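You operate a simulated robot arm through the tools that you are given. There is no shell and no other tool. Be economical: measure what you need, move in short steps, check, and stop when the job is done.

You run a simulated robot arm. Do the job below in one go: nothing can be reset, and whatever is moved stays where it is left.

JOB
Set the controls near the top of the wooden bench with blue legs. At the end: the slider three is set to front; the slider two is set to front; the purple board is on the brown carton; the slider one is set to front; whatever was shut is shut again. Leave all else as you found it, and nothing knocked over.
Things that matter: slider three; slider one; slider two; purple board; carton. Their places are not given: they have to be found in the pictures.

Only the result counts: the job must be done as asked and must still hold three seconds after the hand-in. Knocking over, shifting, dropping, spilling or breaking anything else fails it.

ROBOT AND FRAMES
A 7-joint arm with a two-finger parallel gripper, fixed in place. Base frame: the origin is at the foot of the arm, x ahead of it, y to its left, z up. Readings come in mm, degrees, newtons and seconds.
With the tool pointing down near the work surface it reaches from about 240 to 680 mm from the base axis. Its first joint turns from -66.0 to 66.0 degrees. Payload 2.4 kg.
Tool frame: the origin (TCP) lies between the finger pads and is the grasp point; the fingertips stand 30 mm ahead of it; z points along the fingers, y is the line along which they close. Largest opening 94 mm; finger width 28, thickness 10; the body of the gripper, 50 by 96 mm, starts 55 mm behind the TCP.
Orientation is told as [roll, pitch, yaw] about the base's x, y, z axes, in that order, counted from this pose: with the fingers straight down and closing along the base's y, the tool's x points along the base's -x, its y along +y and its z along -z.

CONTROLS
- The arm moves only by the tool jog_arm. Its argument "series" is a list of rows, each a list of 3 entries, a list of its own where there are three numbers: the turn, a rotation vector about the tool's x, y, z in degrees, then the shift along the tool's x, y, z in mm, then the closure in counts, from 0 (fully open) to 255 (shut). In form: [[[rx, ry, rz], [x, y, z], hand], ...]. A call has 1 to 10 rows; each row is the pose to reach, as a shift and turn from the pose commanded when the call began, along the tool's axes at that moment. Rows are played at 5 a second. More than 50 mm and 8.6 degrees between two rows, or a gripper value outside its range, and nothing of the call is played. Where a pose cannot be reached the arm comes as near as it can. A force on the tool above 40 N (or 10 N above the force at the start of the call, whichever is more), or a blocked arm, ends the call early, and 0.2 s more pass. Each finger travels about 153 mm/s and halts on what it meets, pressing with about 21 N; the grip force reading is that of the motor and also rises with nothing between the fingers. The clock runs only during rows and for 0.2 s after the last one: add rows that repeat a pose to give the fingers time. It gives the time, the measured TCP pose, the force on the tool (base axes), the opening and the grip force at its end, in the units of the frame above (readings bear some noise).
- Cameras (640 x 400 px; columns grow to the right, rows downward): "scene" is fixed at [28.5, 467.3, 1442.6]; the picture's right is [-0.83, -0.56, 0.00], its down [-0.33, 0.50, -0.80] and it looks along [0.45, -0.67, -0.60] (base axes); focal length 325 px, centre (320, 200). "wrist" rides on the gripper at [-37, 0, -58] in the tool frame; the picture's right is [0.00, -1.00, 0.00], its down [0.97, 0.00, -0.24] and it looks along [0.24, 0.00, 0.97] (tool axes); focal length 218 px, centre (320, 200).
- camera(camera): a new picture of that camera. It takes no simulated time.
- pixel_to_xyz(camera, pixels): for up to 12 pixels [column, row] of the newest picture of that camera ("zoom" is the newest enlarged one), the place [x, y, z] in the base frame of the surface seen there, good to about 2 mm. It takes no simulated time.
- inspect(camera, box): a new picture of the part [left, top, right, bottom] of that camera's present view, enlarged. It takes no simulated time.
- finish_job(): hands the job in; it is judged then, once.

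Work in short steps. Measure before you move; look again where a grasp or a placing could have gone wrong, and mend it. You have 80 turns and 54 pictures in all, those below and enlarged ones among them. Open the gripper and draw the arm clear of the work before you hand the job in, unless the task says otherwise; then end with one line.

The tools are called after "Emit:" as a command line: name --argument value ..., lists and objects as JSON in quotes. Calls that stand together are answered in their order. jog_arm: Moves the arm, as the interface text tells. Its arguments: {"type":"object","properties":{"series":{"type":"array"}},"required":["series"]} The other tools are called the same way: camera (camera) takes a picture; pixel_to_xyz (camera, pixels) gives the place of the surface under pixels of a picture; inspect (camera, box) takes an enlarged picture of a part of a camera's view; finish_job () hands the job in.

At the start:

```text
time: 0.0
tool_pos: [451.4, 123.1, 1148.6]
ee_rot: [-0.1, 0.1, 0.0]
contact_force: [0.3, 0.0, 0.2]
gripper_width: 94.2
finger_force: 0.1
```

scene: 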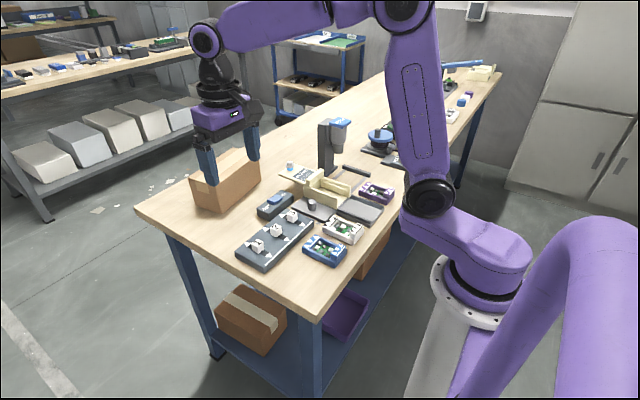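
wrist: 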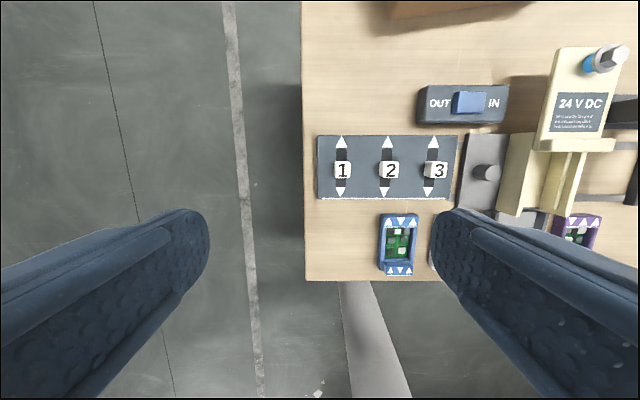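

I look closer at the bench: the sliders at about (275,240), the purple board at (376,192) and the carton at (225,180).

Emit:
inspect --camera "scene" --box '[230, 160, 410, 275]'

Emit:
inspect --camera "wrist" --box '[300, 0, 640, 290]'

Emit:
inspect --camera "scene" --box '[130, 110, 310, 225]'

```text
3.48 times, centred on (320, 218) of scene
```

zoom: 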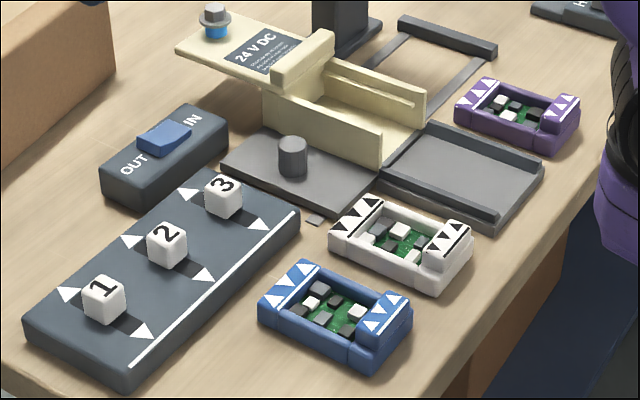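

```text
1.38 times, centred on (470, 145) of wrist
```

zoom: 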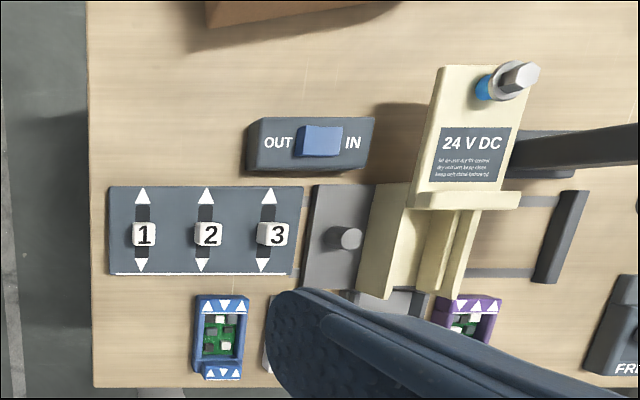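

```text
3.48 times, centred on (220, 168) of scene
```

zoom: 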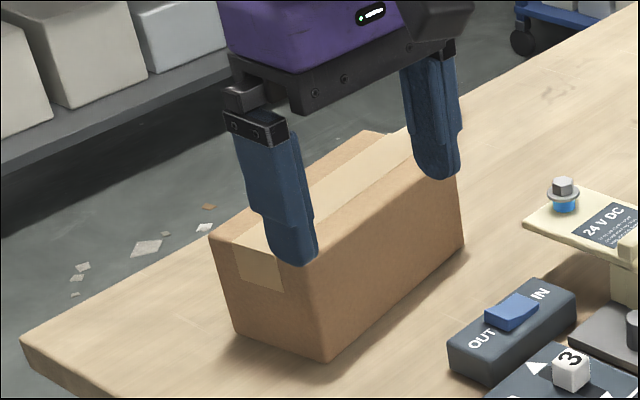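

The slider block carries a white line on its robot side (likely the front). I measure the sliders, board and carton.

Emit:
inspect --camera "scene" --box '[330, 50, 510, 210]'

Emit:
pixel_to_xyz --camera "wrist" --pixels '[[343, 171], [389, 171], [437, 171], [341, 192], [341, 142], [388, 192], [430, 192], [350, 198], [400, 256], [480, 172]]'

Emit:
pixel_to_xyz --camera "scene" --pixels '[[376, 192], [363, 189], [390, 197], [377, 183], [376, 200], [192, 178], [223, 211], [261, 178], [230, 165], [248, 158]]'

```text
2.50 times, centred on (420, 130) of scene
```

zoom: 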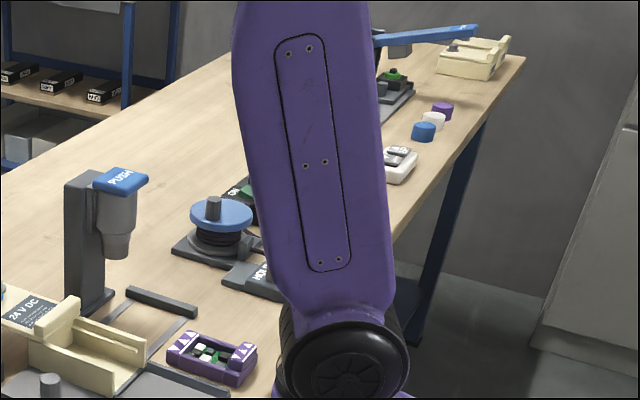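

```text
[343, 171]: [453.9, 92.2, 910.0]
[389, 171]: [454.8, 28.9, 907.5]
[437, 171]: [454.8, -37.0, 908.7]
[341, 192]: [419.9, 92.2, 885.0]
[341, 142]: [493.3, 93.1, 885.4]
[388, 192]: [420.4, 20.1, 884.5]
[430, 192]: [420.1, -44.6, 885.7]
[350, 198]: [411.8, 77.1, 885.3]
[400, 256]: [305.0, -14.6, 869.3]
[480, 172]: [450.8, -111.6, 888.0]
```

```text
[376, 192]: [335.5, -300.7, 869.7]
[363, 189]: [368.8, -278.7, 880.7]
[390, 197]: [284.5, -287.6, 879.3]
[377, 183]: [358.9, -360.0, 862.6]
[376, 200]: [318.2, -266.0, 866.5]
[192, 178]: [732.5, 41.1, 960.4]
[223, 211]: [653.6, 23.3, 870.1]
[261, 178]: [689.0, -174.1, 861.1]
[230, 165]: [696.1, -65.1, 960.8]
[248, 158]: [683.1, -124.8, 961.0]
```

The knobs sit at x≈454 with tops at z≈910, on a plate at z≈885, and their slots run along x. I close the hand and come down behind slider one to take a closer look.

Emit:
jog_arm --series '[[[0, 0, 0], [-12, -10, 37], 255], [[0, 0, 0], [-24, -20, 74], 255], [[0, 0, 0], [-36, -31, 111], 255], [[0, 0, 0], [-36, -31, 140], 255], [[0, 0, 0], [-36, -31, 140], 255]]'

Emit:
camera --camera "wrist"

Emit:
inspect --camera "scene" --box '[170, 110, 350, 275]'

```text
time: 1.2
tool_pos: [487.4, 90.4, 1011.1]
ee_rot: [0.0, 0.1, 0.0]
contact_force: [0.2, -0.7, -0.4]
gripper_width: 0.0
finger_force: 21.1
```

```text
47 pictures are left
```

wrist: 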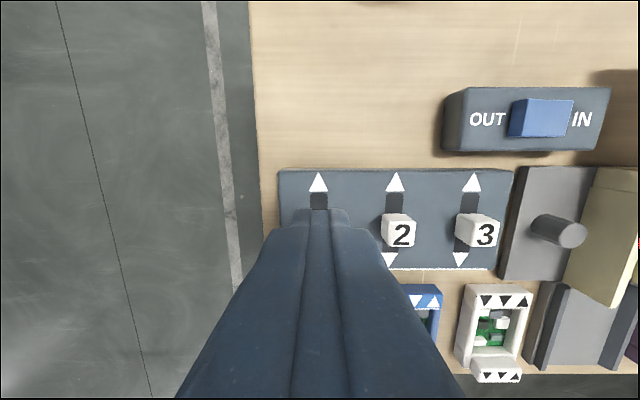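

```text
2.42 times, centred on (260, 192) of scene
```

zoom: 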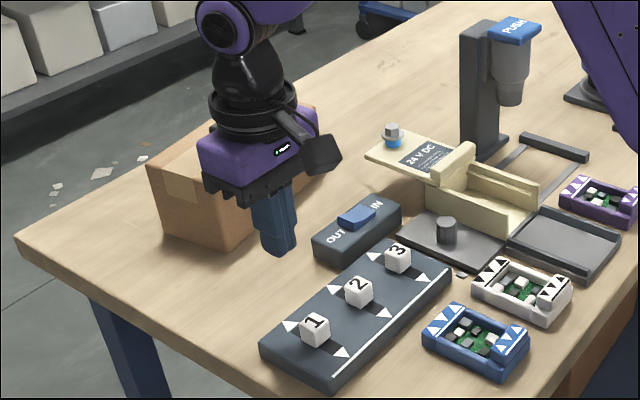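

I measure the arrows, the slot ends, the knob edges and the carton top.

Emit:
pixel_to_xyz --camera "wrist" --pixels '[[319, 183], [319, 194], [396, 183], [396, 194], [472, 183], [399, 214], [401, 245], [390, 254], [384, 230], [411, 230], [460, 259], [465, 240]]'

Emit:
pixel_to_xyz --camera "zoom" --pixels '[[152, 166], [186, 190], [160, 185], [165, 225], [180, 160], [298, 115], [305, 110], [315, 180], [226, 243]]'

```text
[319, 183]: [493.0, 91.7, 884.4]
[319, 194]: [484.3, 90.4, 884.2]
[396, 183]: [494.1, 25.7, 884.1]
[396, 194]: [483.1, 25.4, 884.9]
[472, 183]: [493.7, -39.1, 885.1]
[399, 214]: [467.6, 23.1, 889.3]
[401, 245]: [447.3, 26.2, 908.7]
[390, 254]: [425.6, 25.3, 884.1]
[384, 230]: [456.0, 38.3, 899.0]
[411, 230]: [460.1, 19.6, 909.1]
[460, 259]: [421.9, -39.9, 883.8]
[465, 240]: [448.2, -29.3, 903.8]
```

```text
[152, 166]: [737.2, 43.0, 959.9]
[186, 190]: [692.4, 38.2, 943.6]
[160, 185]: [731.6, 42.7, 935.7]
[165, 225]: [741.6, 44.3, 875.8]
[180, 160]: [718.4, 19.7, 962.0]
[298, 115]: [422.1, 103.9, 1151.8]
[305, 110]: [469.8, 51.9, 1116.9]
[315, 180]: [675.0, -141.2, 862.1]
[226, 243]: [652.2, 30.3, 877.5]
```

Slots are at y≈91, 26 and -39, and the knobs span x≈446–468. I go down behind knob 1 with the tips at about z 891.

Emit:
jog_arm --series '[[[0, 0, 0], [-2, 0, 45], 255], [[0, 0, 0], [-2, 0, 80], 255], [[0, 0, 0], [-2, 0, 89], 255], [[0, 0, 0], [-2, 0, 89], 255]]'

Emit:
inspect --camera "scene" --box '[210, 180, 340, 275]'

```text
time: 2.2
tool_pos: [487.9, 91.7, 920.1]
ee_rot: [0.1, 0.1, 0.0]
contact_force: [0.2, 0.0, -0.5]
gripper_width: 0.0
finger_force: 21.1
```

```text
4.21 times, centred on (275, 228) of scene
```

zoom: 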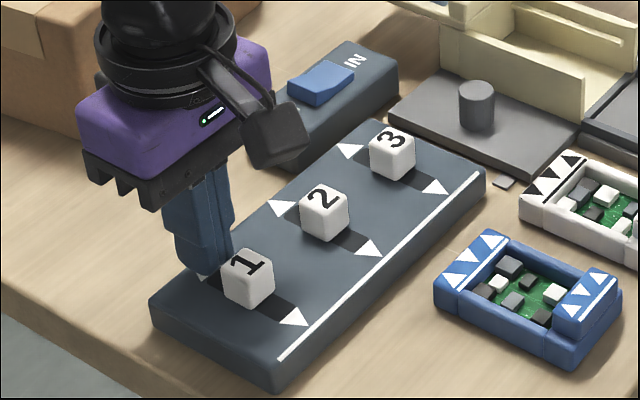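

The fingertip is right behind knob 1. I push it toward the robot in small steps.

Emit:
jog_arm --series '[[[0, 0, 0], [6, 0, 0], 255], [[0, 0, 0], [12, 0, 0], 255], [[0, 0, 0], [17, 0, 0], 255], [[0, 0, 0], [21, 0, 0], 255], [[0, 0, 0], [24, 0, 0], 255], [[0, 0, 0], [24, 0, 0], 255]]'

Emit:
inspect --camera "scene" --box '[210, 180, 340, 275]'

```text
time: 3.6
tool_pos: [465.7, 92.6, 920.5]
ee_rot: [0.0, 0.0, 0.0]
contact_force: [0.4, 0.4, -0.8]
gripper_width: 0.2
finger_force: 20.8
```

```text
4.21 times, centred on (275, 228) of scene
```

zoom: 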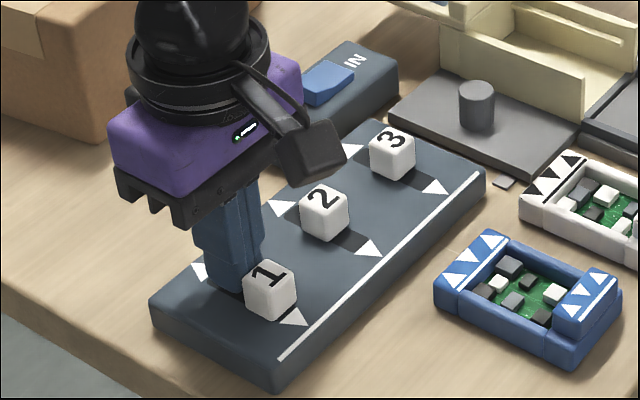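

Knob 1 has moved to the end of its slot but no stop force has shown yet. I keep pushing in small steps.

Emit:
jog_arm --series '[[[0, 0, 0], [2, 0, 0], 255], [[0, 0, 0], [4, 0, 0], 255], [[0, 0, 0], [6, 0, 0], 255], [[0, 0, 0], [6, 0, 0], 255]]'

Emit:
inspect --camera "scene" --box '[210, 180, 340, 275]'

```text
time: 4.6
tool_pos: [464.7, 92.4, 922.1]
ee_rot: [0.3, -0.8, -0.1]
contact_force: [30.4, -3.4, -6.6]
gripper_width: 0.2
finger_force: 21.2
```

```text
4.21 times, centred on (275, 228) of scene
```

zoom: 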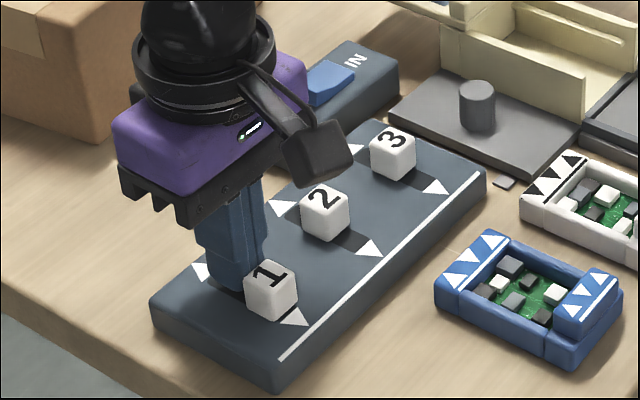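

The push met the stop (30 N), so slider one is at the front. I back off, lift, shift to slider two (y≈26) and come down behind it.

Emit:
jog_arm --series '[[[0, 0, 0], [-30, 0, 0], 255], [[0, 0, 0], [-30, 0, -35], 255], [[0, 0, 0], [-30, -35, -35], 255], [[0, 0, 0], [-30, -66, -35], 255], [[0, 0, 0], [-30, -66, -35], 255], [[0, 0, 0], [-30, -66, 0], 255], [[0, 0, 0], [-30, -66, 0], 255]]'

Emit:
inspect --camera "scene" --box '[210, 180, 340, 275]'

```text
time: 6.2
tool_pos: [489.9, 25.9, 918.9]
ee_rot: [0.0, 0.1, 0.0]
contact_force: [-0.1, -0.1, -1.8]
gripper_width: 0.0
finger_force: 21.4
```

```text
4.21 times, centred on (275, 228) of scene
```

zoom: 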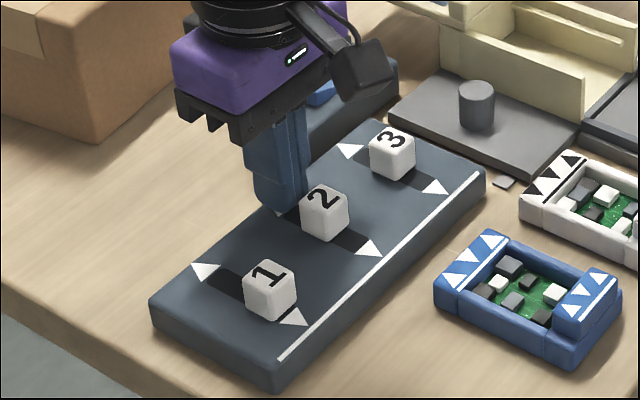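

Slider one stays at the front and the finger is behind knob 2. I push to the stop, then back off and move behind knob 3 (y≈-39).

Emit:
jog_arm --series '[[[0, 0, 0], [8, 0, 0], 255], [[0, 0, 0], [15, 0, 0], 255], [[0, 0, 0], [21, 0, 0], 255], [[0, 0, 0], [25, 0, 0], 255], [[0, 0, 0], [28, 0, 0], 255], [[0, 0, 0], [30, 0, 0], 255], [[0, 0, 0], [30, 0, 0], 255]]'

Emit:
jog_arm --series '[[[0, 0, 0], [-30, 0, 0], 255], [[0, 0, 0], [-30, 0, -35], 255], [[0, 0, 0], [-30, -35, -35], 255], [[0, 0, 0], [-30, -65, -35], 255], [[0, 0, 0], [-30, -65, -35], 255], [[0, 0, 0], [-30, -65, 0], 255], [[0, 0, 0], [-30, -65, 0], 255]]'

Emit:
inspect --camera "scene" --box '[210, 180, 340, 275]'

```text
time: 7.8
tool_pos: [464.7, 26.7, 920.6]
ee_rot: [0.1, -0.8, 0.1]
contact_force: [28.3, -0.4, -8.8]
gripper_width: 0.1
finger_force: 20.8
```

```text
time: 9.4
tool_pos: [489.7, -39.3, 918.9]
ee_rot: [0.0, 0.0, 0.0]
contact_force: [-0.2, -0.6, 0.5]
gripper_width: 0.0
finger_force: 20.9
```

```text
4.21 times, centred on (275, 228) of scene
```

zoom: 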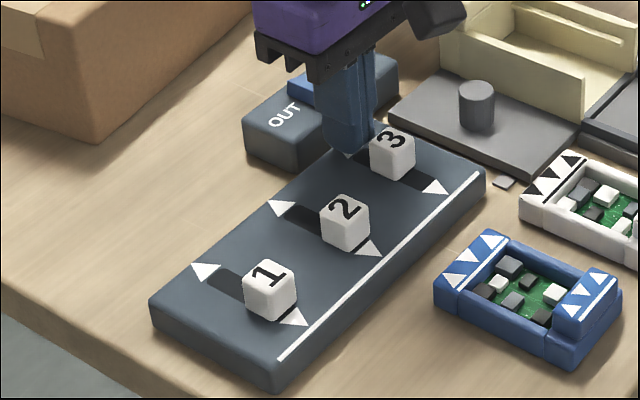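

Slider two is at the front. The same push goes to knob 3, then I back off and lift high.

Emit:
jog_arm --series '[[[0, 0, 0], [8, 0, 0], 255], [[0, 0, 0], [15, 0, 0], 255], [[0, 0, 0], [21, 0, 0], 255], [[0, 0, 0], [25, 0, 0], 255], [[0, 0, 0], [28, 0, 0], 255], [[0, 0, 0], [30, 0, 0], 255], [[0, 0, 0], [30, 0, 0], 255]]'

Emit:
jog_arm --series '[[[0, 0, 0], [-20, 0, 0], 255], [[0, 0, 0], [-20, 0, -40], 255], [[0, 0, 0], [-20, 0, -85], 255], [[0, 0, 0], [-20, 0, -130], 255], [[0, 0, 0], [-20, 0, -175], 255], [[0, 0, 0], [-20, 0, -220], 255], [[0, 0, 0], [-20, 0, -220], 255]]'

Emit:
inspect --camera "scene" --box '[210, 155, 410, 280]'

Emit:
camera --camera "wrist"

```text
time: 11.0
tool_pos: [465.4, -38.7, 920.8]
ee_rot: [-0.1, -0.9, 0.0]
contact_force: [29.7, 0.1, -9.4]
gripper_width: 0.1
finger_force: 21.1
```

```text
time: 12.6
tool_pos: [475.6, -39.3, 1141.9]
ee_rot: [0.1, 0.1, 0.1]
contact_force: [0.9, 0.5, -0.3]
gripper_width: 0.1
finger_force: 20.9
```

```text
3.20 times, centred on (310, 218) of scene
```

zoom: 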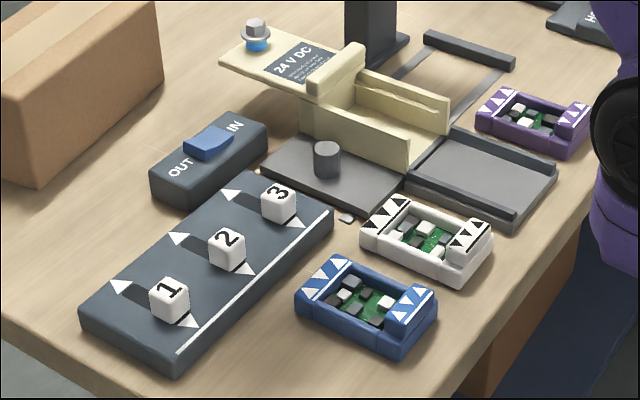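

```text
39 pictures are left
```

wrist: 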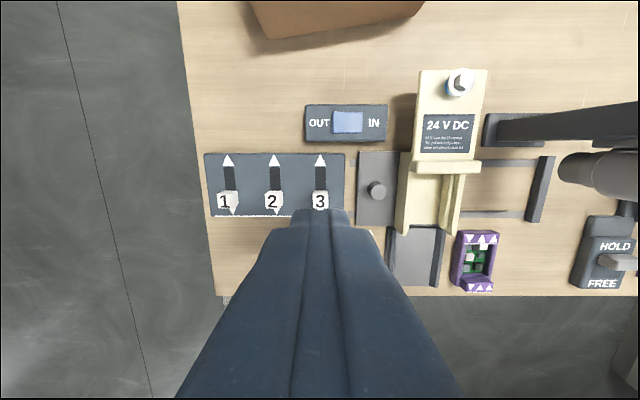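

All three sliders are now at the front. I measure the purple board's edges and the heights of its neighbours.

Emit:
pixel_to_xyz --camera "wrist" --pixels '[[476, 236], [476, 285], [457, 262], [495, 262], [475, 260], [438, 262], [460, 85], [575, 168], [490, 130], [620, 262], [440, 165], [340, 40]]'

Emit:
pixel_to_xyz --camera "zoom" --pixels '[[495, 98], [570, 130], [483, 130], [560, 155], [530, 100], [545, 168], [535, 130], [510, 140], [350, 60], [255, 25]]'

```text
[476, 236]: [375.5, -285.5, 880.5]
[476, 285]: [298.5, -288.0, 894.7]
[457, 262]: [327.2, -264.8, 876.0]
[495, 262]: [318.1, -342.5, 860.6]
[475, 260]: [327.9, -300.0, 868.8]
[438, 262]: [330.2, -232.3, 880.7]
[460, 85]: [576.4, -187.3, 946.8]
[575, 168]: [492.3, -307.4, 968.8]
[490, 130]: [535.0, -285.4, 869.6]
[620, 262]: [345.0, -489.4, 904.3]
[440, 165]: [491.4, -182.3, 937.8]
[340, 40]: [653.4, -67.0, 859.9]
```

```text
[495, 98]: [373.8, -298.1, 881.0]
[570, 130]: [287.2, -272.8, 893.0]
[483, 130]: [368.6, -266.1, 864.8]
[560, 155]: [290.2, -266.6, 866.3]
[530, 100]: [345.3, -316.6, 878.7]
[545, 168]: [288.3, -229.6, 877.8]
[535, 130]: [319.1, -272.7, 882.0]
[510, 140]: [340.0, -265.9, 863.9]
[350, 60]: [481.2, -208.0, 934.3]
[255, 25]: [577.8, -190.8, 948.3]
```

The purple board spans x≈284–382 and y≈-265…-322, z 861–880 (its robot end reaches 894). I move above it with the hand partly open and look.

Emit:
jog_arm --series '[[[0, 0, 0], [21, -36, 0], 49], [[0, 0, 0], [42, -72, 0], 49], [[0, 0, 0], [63, -108, 0], 49], [[0, 0, 0], [84, -144, 0], 49], [[0, 0, 0], [105, -180, 10], 49], [[0, 0, 0], [126, -217, 20], 49], [[0, 0, 0], [144, -253, 40], 49], [[0, 0, 0], [144, -253, 70], 49], [[0, 0, 0], [144, -253, 100], 49], [[0, 0, 0], [144, -253, 100], 49]]'

Emit:
camera --camera "wrist"

Emit:
camera --camera "scene"

```text
time: 14.8
tool_pos: [334.5, -291.1, 1038.7]
ee_rot: [0.0, 0.0, 0.0]
contact_force: [-0.8, 0.4, -0.1]
gripper_width: 76.1
finger_force: 0.0
```

```text
38 pictures are left
```

wrist: 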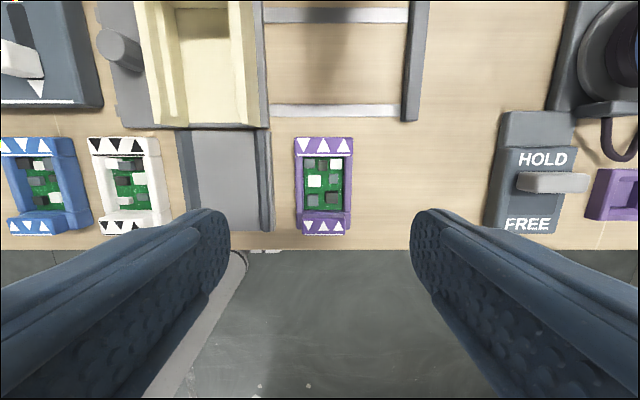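

```text
37 pictures are left
```

scene: 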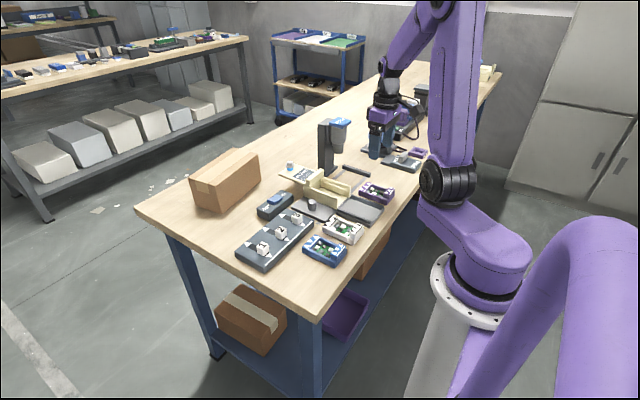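

There is a second purple item at about (610,195) in the wrist view and (418,153) in the scene. I check what it is before choosing.

Emit:
inspect --camera "scene" --box '[355, 70, 505, 200]'

Emit:
inspect --camera "wrist" --box '[270, 100, 640, 260]'

Emit:
pixel_to_xyz --camera "wrist" --pixels '[[323, 145], [323, 225], [297, 185], [351, 185], [301, 228], [347, 228], [302, 143], [348, 143], [270, 185], [610, 178], [600, 212], [324, 232]]'

Emit:
inspect --camera "scene" --box '[170, 130, 290, 220]'

```text
3.08 times, centred on (430, 135) of scene
```

zoom: 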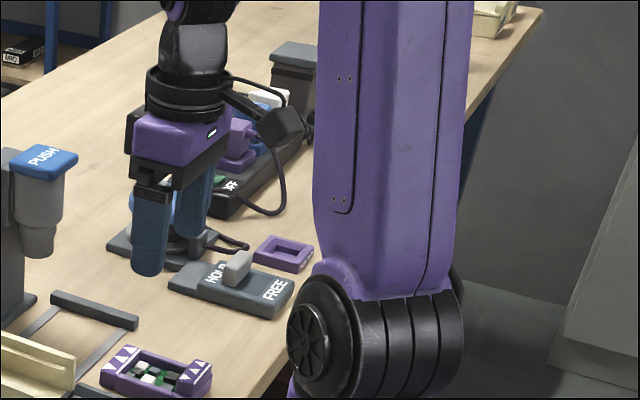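

```text
1.73 times, centred on (455, 180) of wrist
```

zoom: 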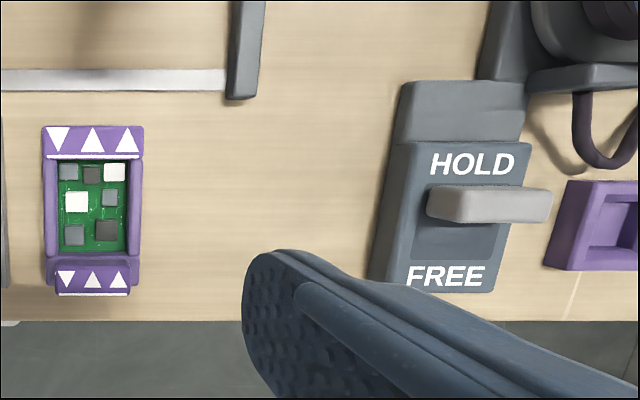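

```text
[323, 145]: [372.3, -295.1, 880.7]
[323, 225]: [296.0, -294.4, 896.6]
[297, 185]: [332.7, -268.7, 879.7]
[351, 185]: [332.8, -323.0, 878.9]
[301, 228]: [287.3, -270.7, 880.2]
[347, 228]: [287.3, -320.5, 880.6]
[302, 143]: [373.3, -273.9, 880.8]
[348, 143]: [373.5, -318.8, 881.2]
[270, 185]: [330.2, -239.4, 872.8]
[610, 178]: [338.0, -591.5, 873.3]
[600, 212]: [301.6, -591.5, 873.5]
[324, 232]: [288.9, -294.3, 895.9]
```

```text
4.44 times, centred on (230, 175) of scene
```

zoom: 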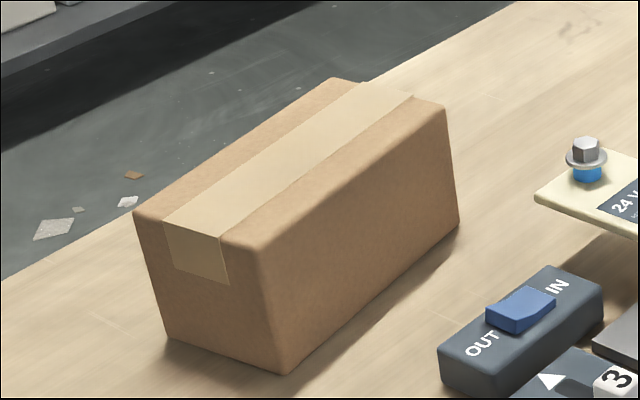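

The other purple item is an empty frame, so the circuit board at (332,-295.5) is the target. I measure the carton top corners.

Emit:
pixel_to_xyz --camera "zoom" --pixels '[[140, 211], [262, 248], [438, 111], [333, 82], [290, 165], [350, 180], [200, 290], [225, 175], [410, 125]]'

```text
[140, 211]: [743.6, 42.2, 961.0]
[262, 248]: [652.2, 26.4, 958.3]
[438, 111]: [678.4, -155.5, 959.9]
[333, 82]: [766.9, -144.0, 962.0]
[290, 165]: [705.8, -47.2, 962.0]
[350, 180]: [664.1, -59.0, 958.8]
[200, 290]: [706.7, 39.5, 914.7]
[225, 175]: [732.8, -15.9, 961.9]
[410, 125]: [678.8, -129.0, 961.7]
```

The carton top is at z≈961 with corners (744,42), (652,26), (678,-155) and (767,-144), so it is turned by about 8°. I descend around the board at (332,-295.5), fingertips to about z 866.

Emit:
jog_arm --series '[[[0, 0, 0], [2, -4.4, 45], 49], [[0, 0, 0], [2, -4.4, 90], 49], [[0, 0, 0], [2, -4.4, 120], 49], [[0, 0, 0], [2, -4.4, 120], 49]]'

Emit:
camera --camera "wrist"

```text
time: 15.8
tool_pos: [334.2, -298.0, 919.0]
ee_rot: [0.0, 0.0, 0.0]
contact_force: [0.2, -0.2, -0.2]
gripper_width: 76.0
finger_force: 0.0
```

```text
33 pictures are left
```

wrist: 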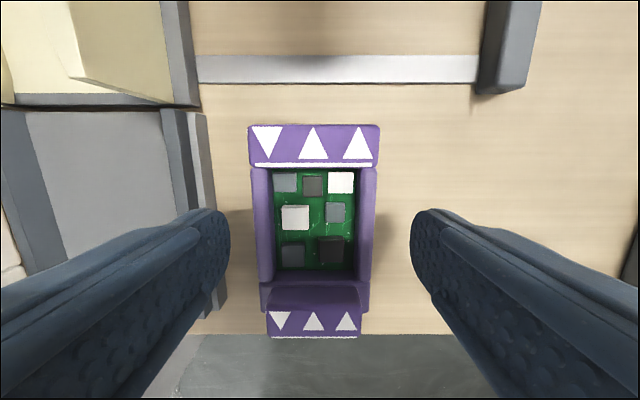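

I check the clearance between the left finger and the tray rail at (205,180).

Emit:
pixel_to_xyz --camera "wrist" --pixels '[[210, 185], [206, 160], [196, 180], [256, 230], [371, 230], [314, 145], [314, 320], [222, 260]]'

```text
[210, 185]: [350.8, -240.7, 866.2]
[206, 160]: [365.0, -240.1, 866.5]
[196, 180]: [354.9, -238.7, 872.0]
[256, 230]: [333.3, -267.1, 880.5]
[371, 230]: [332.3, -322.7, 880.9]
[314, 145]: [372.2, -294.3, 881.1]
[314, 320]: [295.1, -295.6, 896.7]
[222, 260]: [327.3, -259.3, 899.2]
```

The rail edge is at y≈-241 and the finger's outer face at about -249, so it is clear. I go down the last 23 mm and close.

Emit:
jog_arm --series '[[[0, 0, 0], [2, 2, 12], 49], [[0, 0, 0], [2, 2, 23], 49], [[0, 0, 0], [2, 2, 23], 49], [[0, 0, 0], [2, 2, 23], 255], [[0, 0, 0], [2, 2, 23], 255], [[0, 0, 0], [2, 2, 23], 255]]'

Emit:
jog_arm --series '[[[0, 0, 0], [0, 0, -10], 255], [[0, 0, 0], [0, 0, -30], 255], [[0, 0, 0], [0, 0, -60], 255], [[0, 0, 0], [0, 0, -60], 255]]'

Emit:
camera --camera "wrist"

```text
time: 17.2
tool_pos: [331.5, -293.9, 896.3]
ee_rot: [-0.1, 0.0, 0.0]
contact_force: [0.4, -0.3, 0.1]
gripper_width: 57.2
finger_force: 20.9
```

```text
time: 18.2
tool_pos: [330.3, -294.9, 958.2]
ee_rot: [0.1, 0.0, 0.1]
contact_force: [-0.4, 0.0, -0.2]
gripper_width: 0.0
finger_force: 20.3
```

```text
32 pictures are left
```

wrist: 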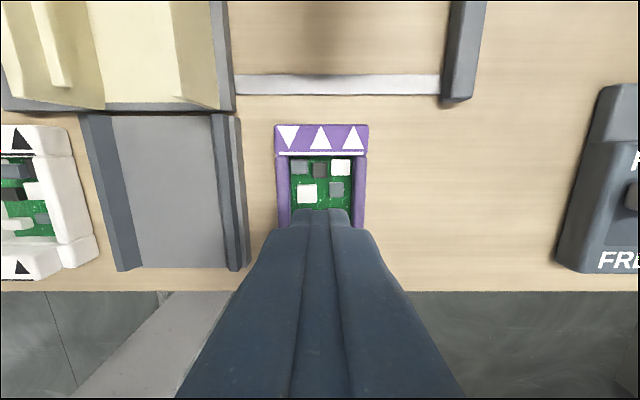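

The hand shut empty: the board slipped out and seems to lie where it was. I look closely at its shape and position.

Emit:
inspect --camera "scene" --box '[345, 170, 405, 210]'

Emit:
pixel_to_xyz --camera "wrist" --pixels '[[276, 150], [281, 200], [283, 135], [362, 135], [362, 200], [367, 150]]'

```text
10.00 times, centred on (375, 190) of scene
```

zoom: 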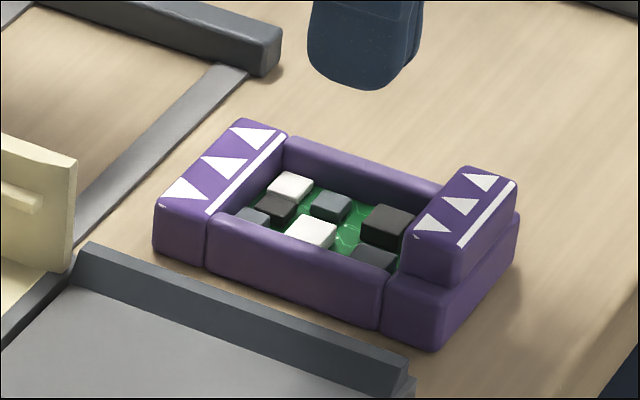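

```text
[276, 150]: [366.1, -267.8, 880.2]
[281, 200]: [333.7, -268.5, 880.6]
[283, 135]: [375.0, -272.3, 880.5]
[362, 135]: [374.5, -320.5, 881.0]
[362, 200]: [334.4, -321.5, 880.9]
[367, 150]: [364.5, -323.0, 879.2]
```

The board is unmoved (y -268…-323). I regrip it deeper and a little toward the tab end (x≈326), then lift only slightly and slowly.

Emit:
jog_arm --series '[[[0, 0, 0], [4, -0.5, 0], 49], [[0, 0, 0], [4, -0.5, 0], 49], [[0, 0, 0], [4, -0.5, 35], 49], [[0, 0, 0], [4, -0.5, 60], 49], [[0, 0, 0], [4, -0.5, 65], 49], [[0, 0, 0], [4, -0.5, 65], 49], [[0, 0, 0], [4, -0.5, 65], 255], [[0, 0, 0], [4, -0.5, 65], 255], [[0, 0, 0], [4, -0.5, 65], 255], [[0, 0, 0], [4, -0.5, 65], 255]]'

Emit:
jog_arm --series '[[[0, 0, 0], [0, 0, -1], 255], [[0, 0, 0], [0, 0, -2], 255], [[0, 0, 0], [0, 0, -3], 255], [[0, 0, 0], [0, 0, -4], 255], [[0, 0, 0], [0, 0, -5], 255], [[0, 0, 0], [0, 0, -6], 255], [[0, 0, 0], [0, 0, -7], 255], [[0, 0, 0], [0, 0, -8], 255]]'

Emit:
inspect --camera "scene" --box '[335, 150, 415, 210]'

```text
time: 20.4
tool_pos: [328.4, -295.1, 890.7]
ee_rot: [0.1, 0.0, 0.0]
contact_force: [-0.2, 0.4, -0.5]
gripper_width: 57.3
finger_force: 20.8
```

```text
time: 22.2
tool_pos: [327.5, -293.9, 900.3]
ee_rot: [0.0, 0.1, 0.0]
contact_force: [-0.4, 0.4, -2.3]
gripper_width: 57.4
finger_force: 21.2
```

```text
6.67 times, centred on (375, 180) of scene
```

zoom: 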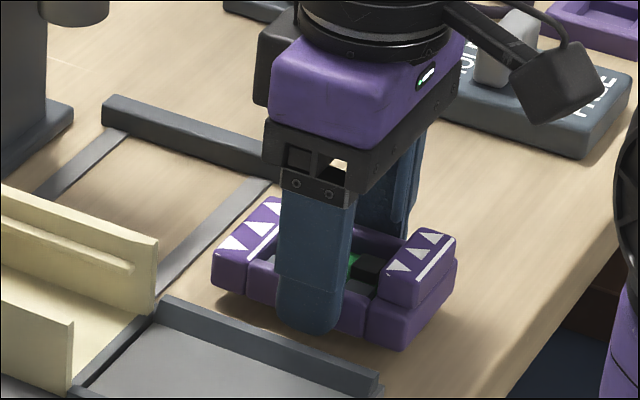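

The width holds at 57.4 and the board seems to be rising. I lift slowly a bit further and check.

Emit:
jog_arm --series '[[[0, 0, 0], [0, 0, -2], 255], [[0, 0, 0], [0, 0, -4], 255], [[0, 0, 0], [0, 0, -6], 255], [[0, 0, 0], [0, 0, -8], 255], [[0, 0, 0], [0, 0, -10], 255], [[0, 0, 0], [0, 0, -12], 255], [[0, 0, 0], [0, 0, -14], 255], [[0, 0, 0], [0, 0, -15], 255]]'

Emit:
inspect --camera "scene" --box '[335, 150, 415, 210]'

```text
time: 24.0
tool_pos: [327.2, -294.7, 915.2]
ee_rot: [0.0, 0.0, 0.0]
contact_force: [-0.9, -0.3, -1.4]
gripper_width: 57.4
finger_force: 21.0
```

```text
6.67 times, centred on (375, 180) of scene
```

zoom: 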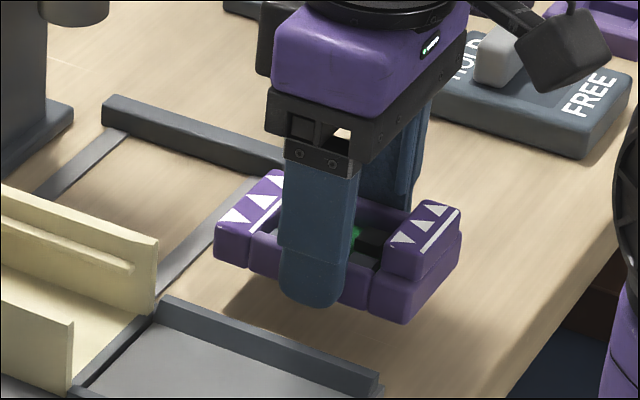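

The board is held. I lift gently to about z 1040.

Emit:
jog_arm --series '[[[0, 0, 0], [0, 0, -6], 255], [[0, 0, 0], [0, 0, -16], 255], [[0, 0, 0], [0, 0, -28], 255], [[0, 0, 0], [0, 0, -42], 255], [[0, 0, 0], [0, 0, -56], 255], [[0, 0, 0], [0, 0, -70], 255], [[0, 0, 0], [0, 0, -84], 255], [[0, 0, 0], [0, 0, -98], 255], [[0, 0, 0], [0, 0, -110], 255], [[0, 0, 0], [0, 0, -120], 255]]'

Emit:
camera --camera "wrist"

```text
time: 26.2
tool_pos: [327.9, -294.4, 1034.5]
ee_rot: [0.1, 0.0, 0.0]
contact_force: [0.2, 0.2, -0.2]
gripper_width: 57.5
finger_force: 20.8
```

```text
28 pictures are left
```

wrist: 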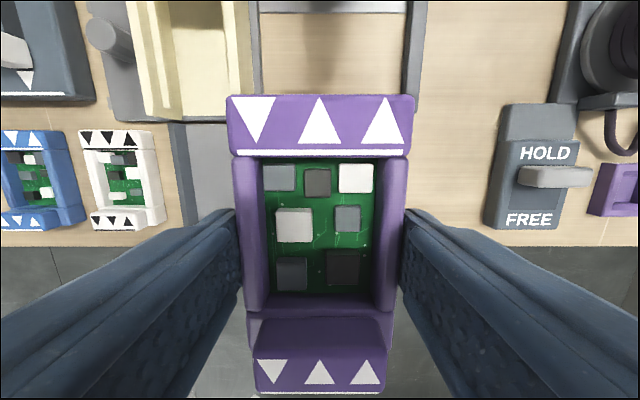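

The board is held level. I swing it toward +y over the low items near the bench edge.

Emit:
jog_arm --series '[[[0, 0, 0], [0, 6, 0], 255], [[0, 0, 0], [0, 18, -3], 255], [[0, 0, 0], [0, 34, -6], 255], [[0, 0, 0], [0, 52, -9], 255], [[0, 0, 0], [0, 70, -12], 255], [[0, 0, 0], [0, 88, -15], 255], [[0, 0, 0], [0, 106, -15], 255], [[0, 0, 0], [0, 124, -15], 255], [[0, 0, 0], [0, 140, -15], 255], [[0, 0, 0], [0, 150, -15], 255]]'

Emit:
jog_arm --series '[[[0, 0, 5], [0, 8, 0], 255], [[0, 0, 12], [0, 20, 0], 255], [[0, 0, 20], [0, 34, 0], 255], [[0, 0, 28], [0, 48, 0], 255], [[0, 0, 36], [0, 62, 0], 255], [[0, 0, 44], [0, 76, 0], 255], [[0, 0, 52], [0, 90, 0], 255], [[0, 0, 60], [0, 104, 0], 255], [[0, 0, 67], [0, 116, 0], 255], [[0, 0, 72], [0, 124, 0], 255]]'

Emit:
camera --camera "wrist"

```text
time: 28.4
tool_pos: [327.6, -144.9, 1050.9]
ee_rot: [0.0, 0.0, -0.1]
contact_force: [0.8, 0.8, -2.2]
gripper_width: 57.3
finger_force: 20.8
```

```text
time: 30.6
tool_pos: [327.6, -19.8, 1048.9]
ee_rot: [0.0, 0.0, -72.1]
contact_force: [-0.2, -0.1, -1.3]
gripper_width: 57.4
finger_force: 21.4
```

```text
27 pictures are left
```

wrist: 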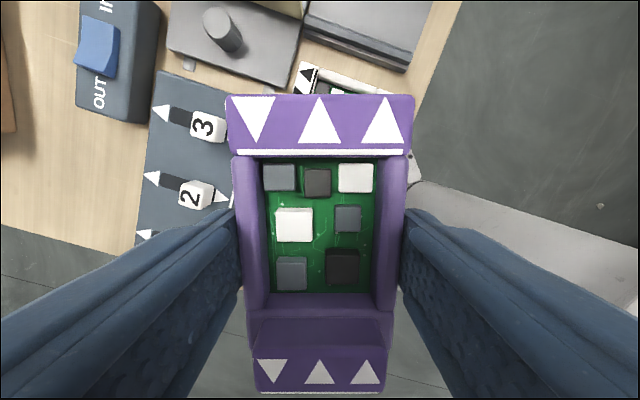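

The grip holds. I move about 185 mm forward while finishing the turn to -82°.

Emit:
jog_arm --series '[[[0, 0, 1], [-2.3, 7, 0], 255], [[0, 0, 2], [-6.8, 21.1, 0], 255], [[0, 0, 3], [-12.5, 38.7, 0], 255], [[0, 0, 4], [-19.3, 59.9, 0], 255], [[0, 0, 5], [-26.1, 81, 0], 255], [[0, 0, 6], [-32.9, 102.1, 0], 255], [[0, 0, 7], [-39.8, 123.3, 0], 255], [[0, 0, 8], [-46.6, 144.4, 0], 255], [[0, 0, 9], [-52.8, 163.8, 0], 255], [[0, 0, 10], [-56.8, 176.1, 0], 255]]'

```text
time: 32.8
tool_pos: [512.5, -21.8, 1048.7]
ee_rot: [0.0, 0.0, -82.0]
contact_force: [0.5, -0.3, -1.0]
gripper_width: 57.6
finger_force: 20.7
```

The reading is (512.5,-21.8), yaw -82. I go on to above the carton at about (697,-25).

Emit:
jog_arm --series '[[[0, 0, 0], [-1.1, 7.3, 0], 255], [[0, 0, 0], [-3.4, 21.9, 0], 255], [[0, 0, 0], [-6.3, 40.1, 0], 255], [[0, 0, 0], [-9.7, 62, 0], 255], [[0, 0, 0], [-13.2, 83.9, 0], 255], [[0, 0, 0], [-16.6, 105.7, 0], 255], [[0, 0, 0], [-20, 127.6, 0], 255], [[0, 0, 0], [-23.5, 149.5, 0], 255], [[0, 0, 0], [-26.6, 169.5, 0], 255], [[0, 0, 0], [-28.6, 182.3, 0], 255]]'

Emit:
camera --camera "scene"

Emit:
camera --camera "wrist"

```text
time: 35.0
tool_pos: [680.8, -22.5, 1046.3]
ee_rot: [-0.1, 0.0, -82.1]
contact_force: [-0.1, 0.1, -0.7]
gripper_width: 57.7
finger_force: 21.3
out of reach, approached as far as the arm can: row 9, 10
```

```text
26 pictures are left
```

scene: 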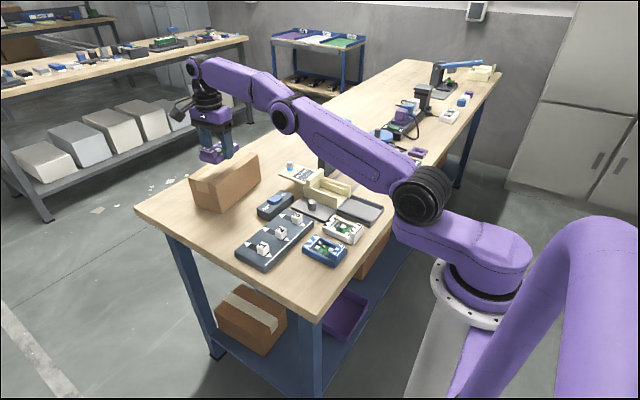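

```text
25 pictures are left
```

wrist: 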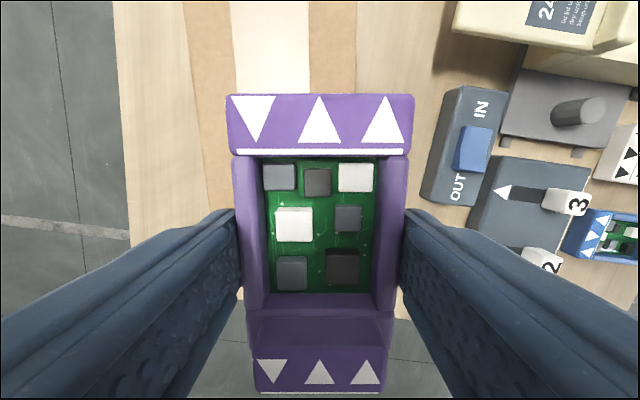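

The reach ends at x≈681 at this height, and the arm slopes up to the wrist, so going lower should gain some. I descend about 40 mm gently and read.

Emit:
jog_arm --series '[[[0, 0, 0], [0, 0, 5], 255], [[0, 0, 0], [0, 0, 14], 255], [[0, 0, 0], [0, 0, 24], 255], [[0, 0, 0], [0, 0, 34], 255], [[0, 0, 0], [0, 0, 40], 255], [[0, 0, 0], [0, 0, 42], 255]]'

Emit:
inspect --camera "scene" --box '[150, 90, 290, 220]'

```text
time: 36.4
tool_pos: [680.4, -23.9, 1006.6]
ee_rot: [0.0, 0.0, -81.9]
contact_force: [-0.2, -0.6, -1.3]
gripper_width: 57.5
finger_force: 20.7
```

```text
3.08 times, centred on (220, 155) of scene
```

zoom: 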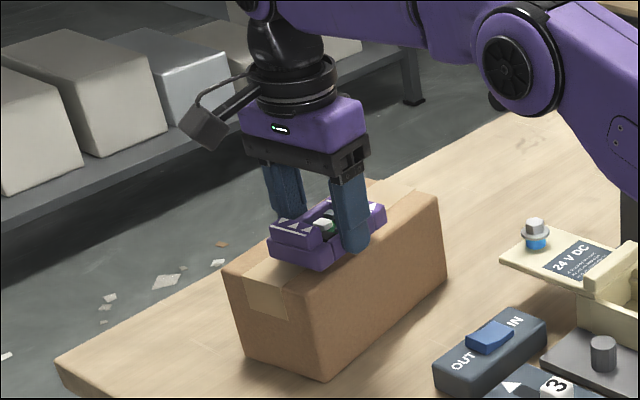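

No reach warning here. I try to gain 16 mm more in x at this height.

Emit:
jog_arm --series '[[[0, 0, 0], [-0.6, 4, 0], 255], [[0, 0, 0], [-1.2, 8, 0], 255], [[0, 0, 0], [-1.8, 12, 0], 255], [[0, 0, 0], [-2.2, 16, 0], 255], [[0, 0, 0], [-2.2, 16, 0], 255]]'

```text
time: 37.6
tool_pos: [689.5, -23.2, 1007.0]
ee_rot: [0.0, 0.0, -82.0]
contact_force: [1.0, 0.4, -1.5]
gripper_width: 57.5
finger_force: 21.3
out of reach, approached as far as the arm can: row 3, 4, 5
```

At x=689.5 the board now lies fully over the carton (near edge ≈660, half width 28). I lower in small steps until it touches.

Emit:
jog_arm --series '[[[0, 0, 0], [0, 0, 3], 255], [[0, 0, 0], [0, 0, 6], 255], [[0, 0, 0], [0, 0, 9], 255], [[0, 0, 0], [0, 0, 11], 255], [[0, 0, 0], [0, 0, 12], 255], [[0, 0, 0], [0, 0, 13], 255]]'

Emit:
inspect --camera "scene" --box '[180, 120, 270, 200]'

```text
time: 39.0
tool_pos: [690.4, -23.0, 992.0]
ee_rot: [0.0, -0.1, -82.0]
contact_force: [0.8, 0.0, -1.6]
gripper_width: 57.3
finger_force: 20.9
```

```text
5.00 times, centred on (225, 160) of scene
```

zoom: 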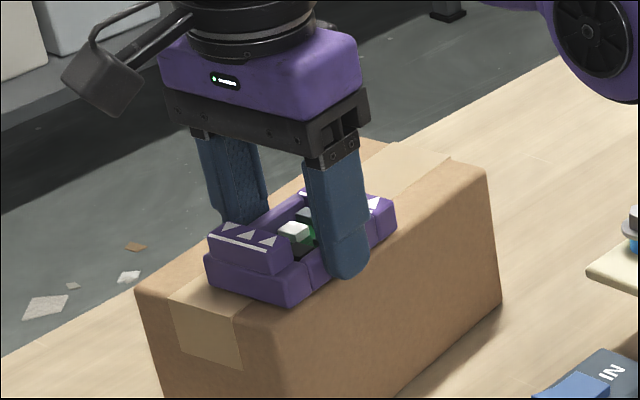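

The board is just above the carton top and there is no force yet. I lower 1 mm at a time.

Emit:
jog_arm --series '[[[0, 0, 0], [0, 0, 0.7], 255], [[0, 0, 0], [0, 0, 1.4], 255], [[0, 0, 0], [0, 0, 2], 255], [[0, 0, 0], [0, 0, 2], 255]]'

```text
time: 40.0
tool_pos: [688.9, -22.8, 990.7]
ee_rot: [-0.1, -0.1, -81.9]
contact_force: [1.4, 0.6, 2.5]
gripper_width: 57.5
finger_force: 21.5
```

A light touch shows (+4 N change). I open gently and lift straight up slowly.

Emit:
jog_arm --series '[[[0, 0, 0], [0, 0, 0], 85], [[0, 0, 0], [0, 0, 0], 60], [[0, 0, 0], [0, 0, 0], 45], [[0, 0, 0], [0, 0, -5], 45], [[0, 0, 0], [0, 0, -15], 45], [[0, 0, 0], [0, 0, -35], 45], [[0, 0, 0], [0, 0, -60], 45], [[0, 0, 0], [0, 0, -60], 45]]'

Emit:
inspect --camera "scene" --box '[170, 110, 290, 220]'

Emit:
camera --camera "wrist"

```text
time: 41.8
tool_pos: [680.3, -22.2, 1048.7]
ee_rot: [0.1, 0.0, -82.0]
contact_force: [-0.1, 0.6, -0.3]
gripper_width: 77.4
finger_force: 0.1
out of reach, approached as far as the arm can: row 6, 7, 8
```

```text
3.64 times, centred on (230, 165) of scene
```

zoom: 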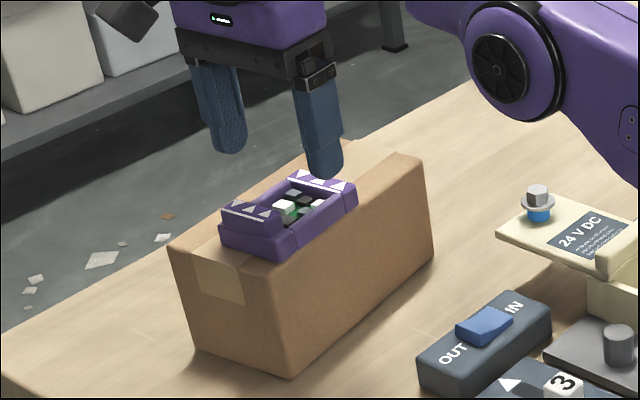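

```text
21 pictures are left
```

wrist: 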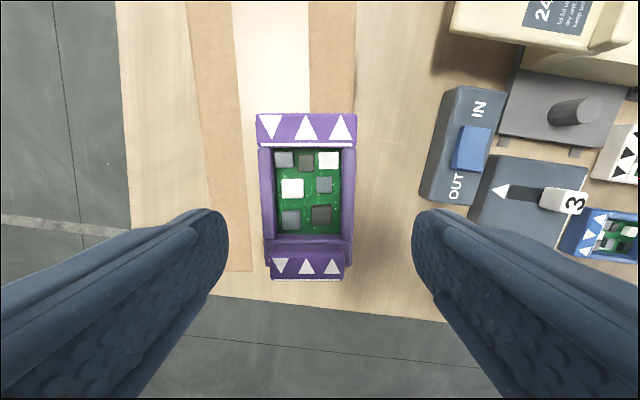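

The board rests flat on the carton, which looks unmoved. I lift further, draw back and check everything.

Emit:
jog_arm --series '[[[0, 0, 0], [0, -5, -25], 45], [[0, 0, 0], [4, -30, -50], 45], [[0, 0, 0], [9, -65, -80], 45], [[0, 0, 0], [14, -100, -100], 45], [[0, 0, 0], [19, -135, -100], 45], [[0, 0, 0], [23, -165, -100], 45], [[0, 0, 0], [27, -195, -100], 45], [[0, 0, 0], [27, -195, -100], 45]]'

Emit:
camera --camera "scene"

Emit:
inspect --camera "scene" --box '[170, 140, 370, 275]'

Emit:
pixel_to_xyz --camera "scene" --pixels '[[264, 246], [277, 229], [294, 217], [193, 178], [260, 157]]'

```text
time: 43.6
tool_pos: [483.3, -22.5, 1149.8]
ee_rot: [0.0, 0.0, -81.9]
contact_force: [0.7, 0.5, 0.5]
gripper_width: 77.6
finger_force: 0.0
```

```text
20 pictures are left
```

scene: 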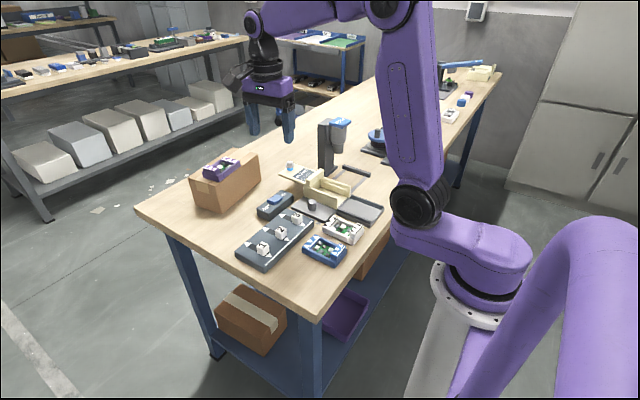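

```text
2.96 times, centred on (270, 208) of scene
```

zoom: 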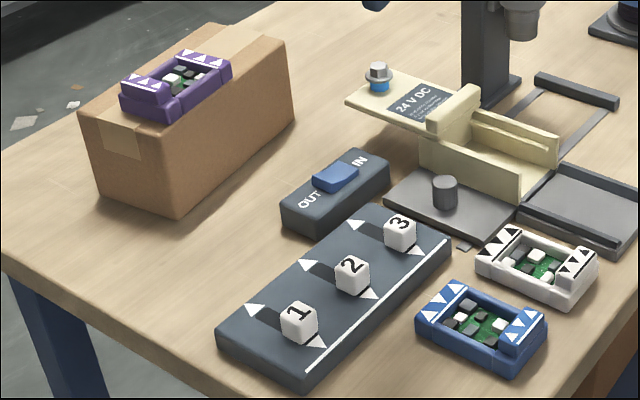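

```text
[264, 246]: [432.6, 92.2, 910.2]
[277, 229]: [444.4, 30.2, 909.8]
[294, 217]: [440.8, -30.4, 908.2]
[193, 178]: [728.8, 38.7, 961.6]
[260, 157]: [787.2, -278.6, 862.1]
```

All three knobs are at the front stop, the purple board lies on the carton, nothing else has moved, and the open hand is clear. I hand it in.

Emit:
finish_job

```text
The job is handed in.
```

I pushed sliders one, two and three to their front stops (the edge facing the robot) and set the purple board flat on the brown carton. Nothing had to be opened or shut, and the last pictures show nothing else moved.
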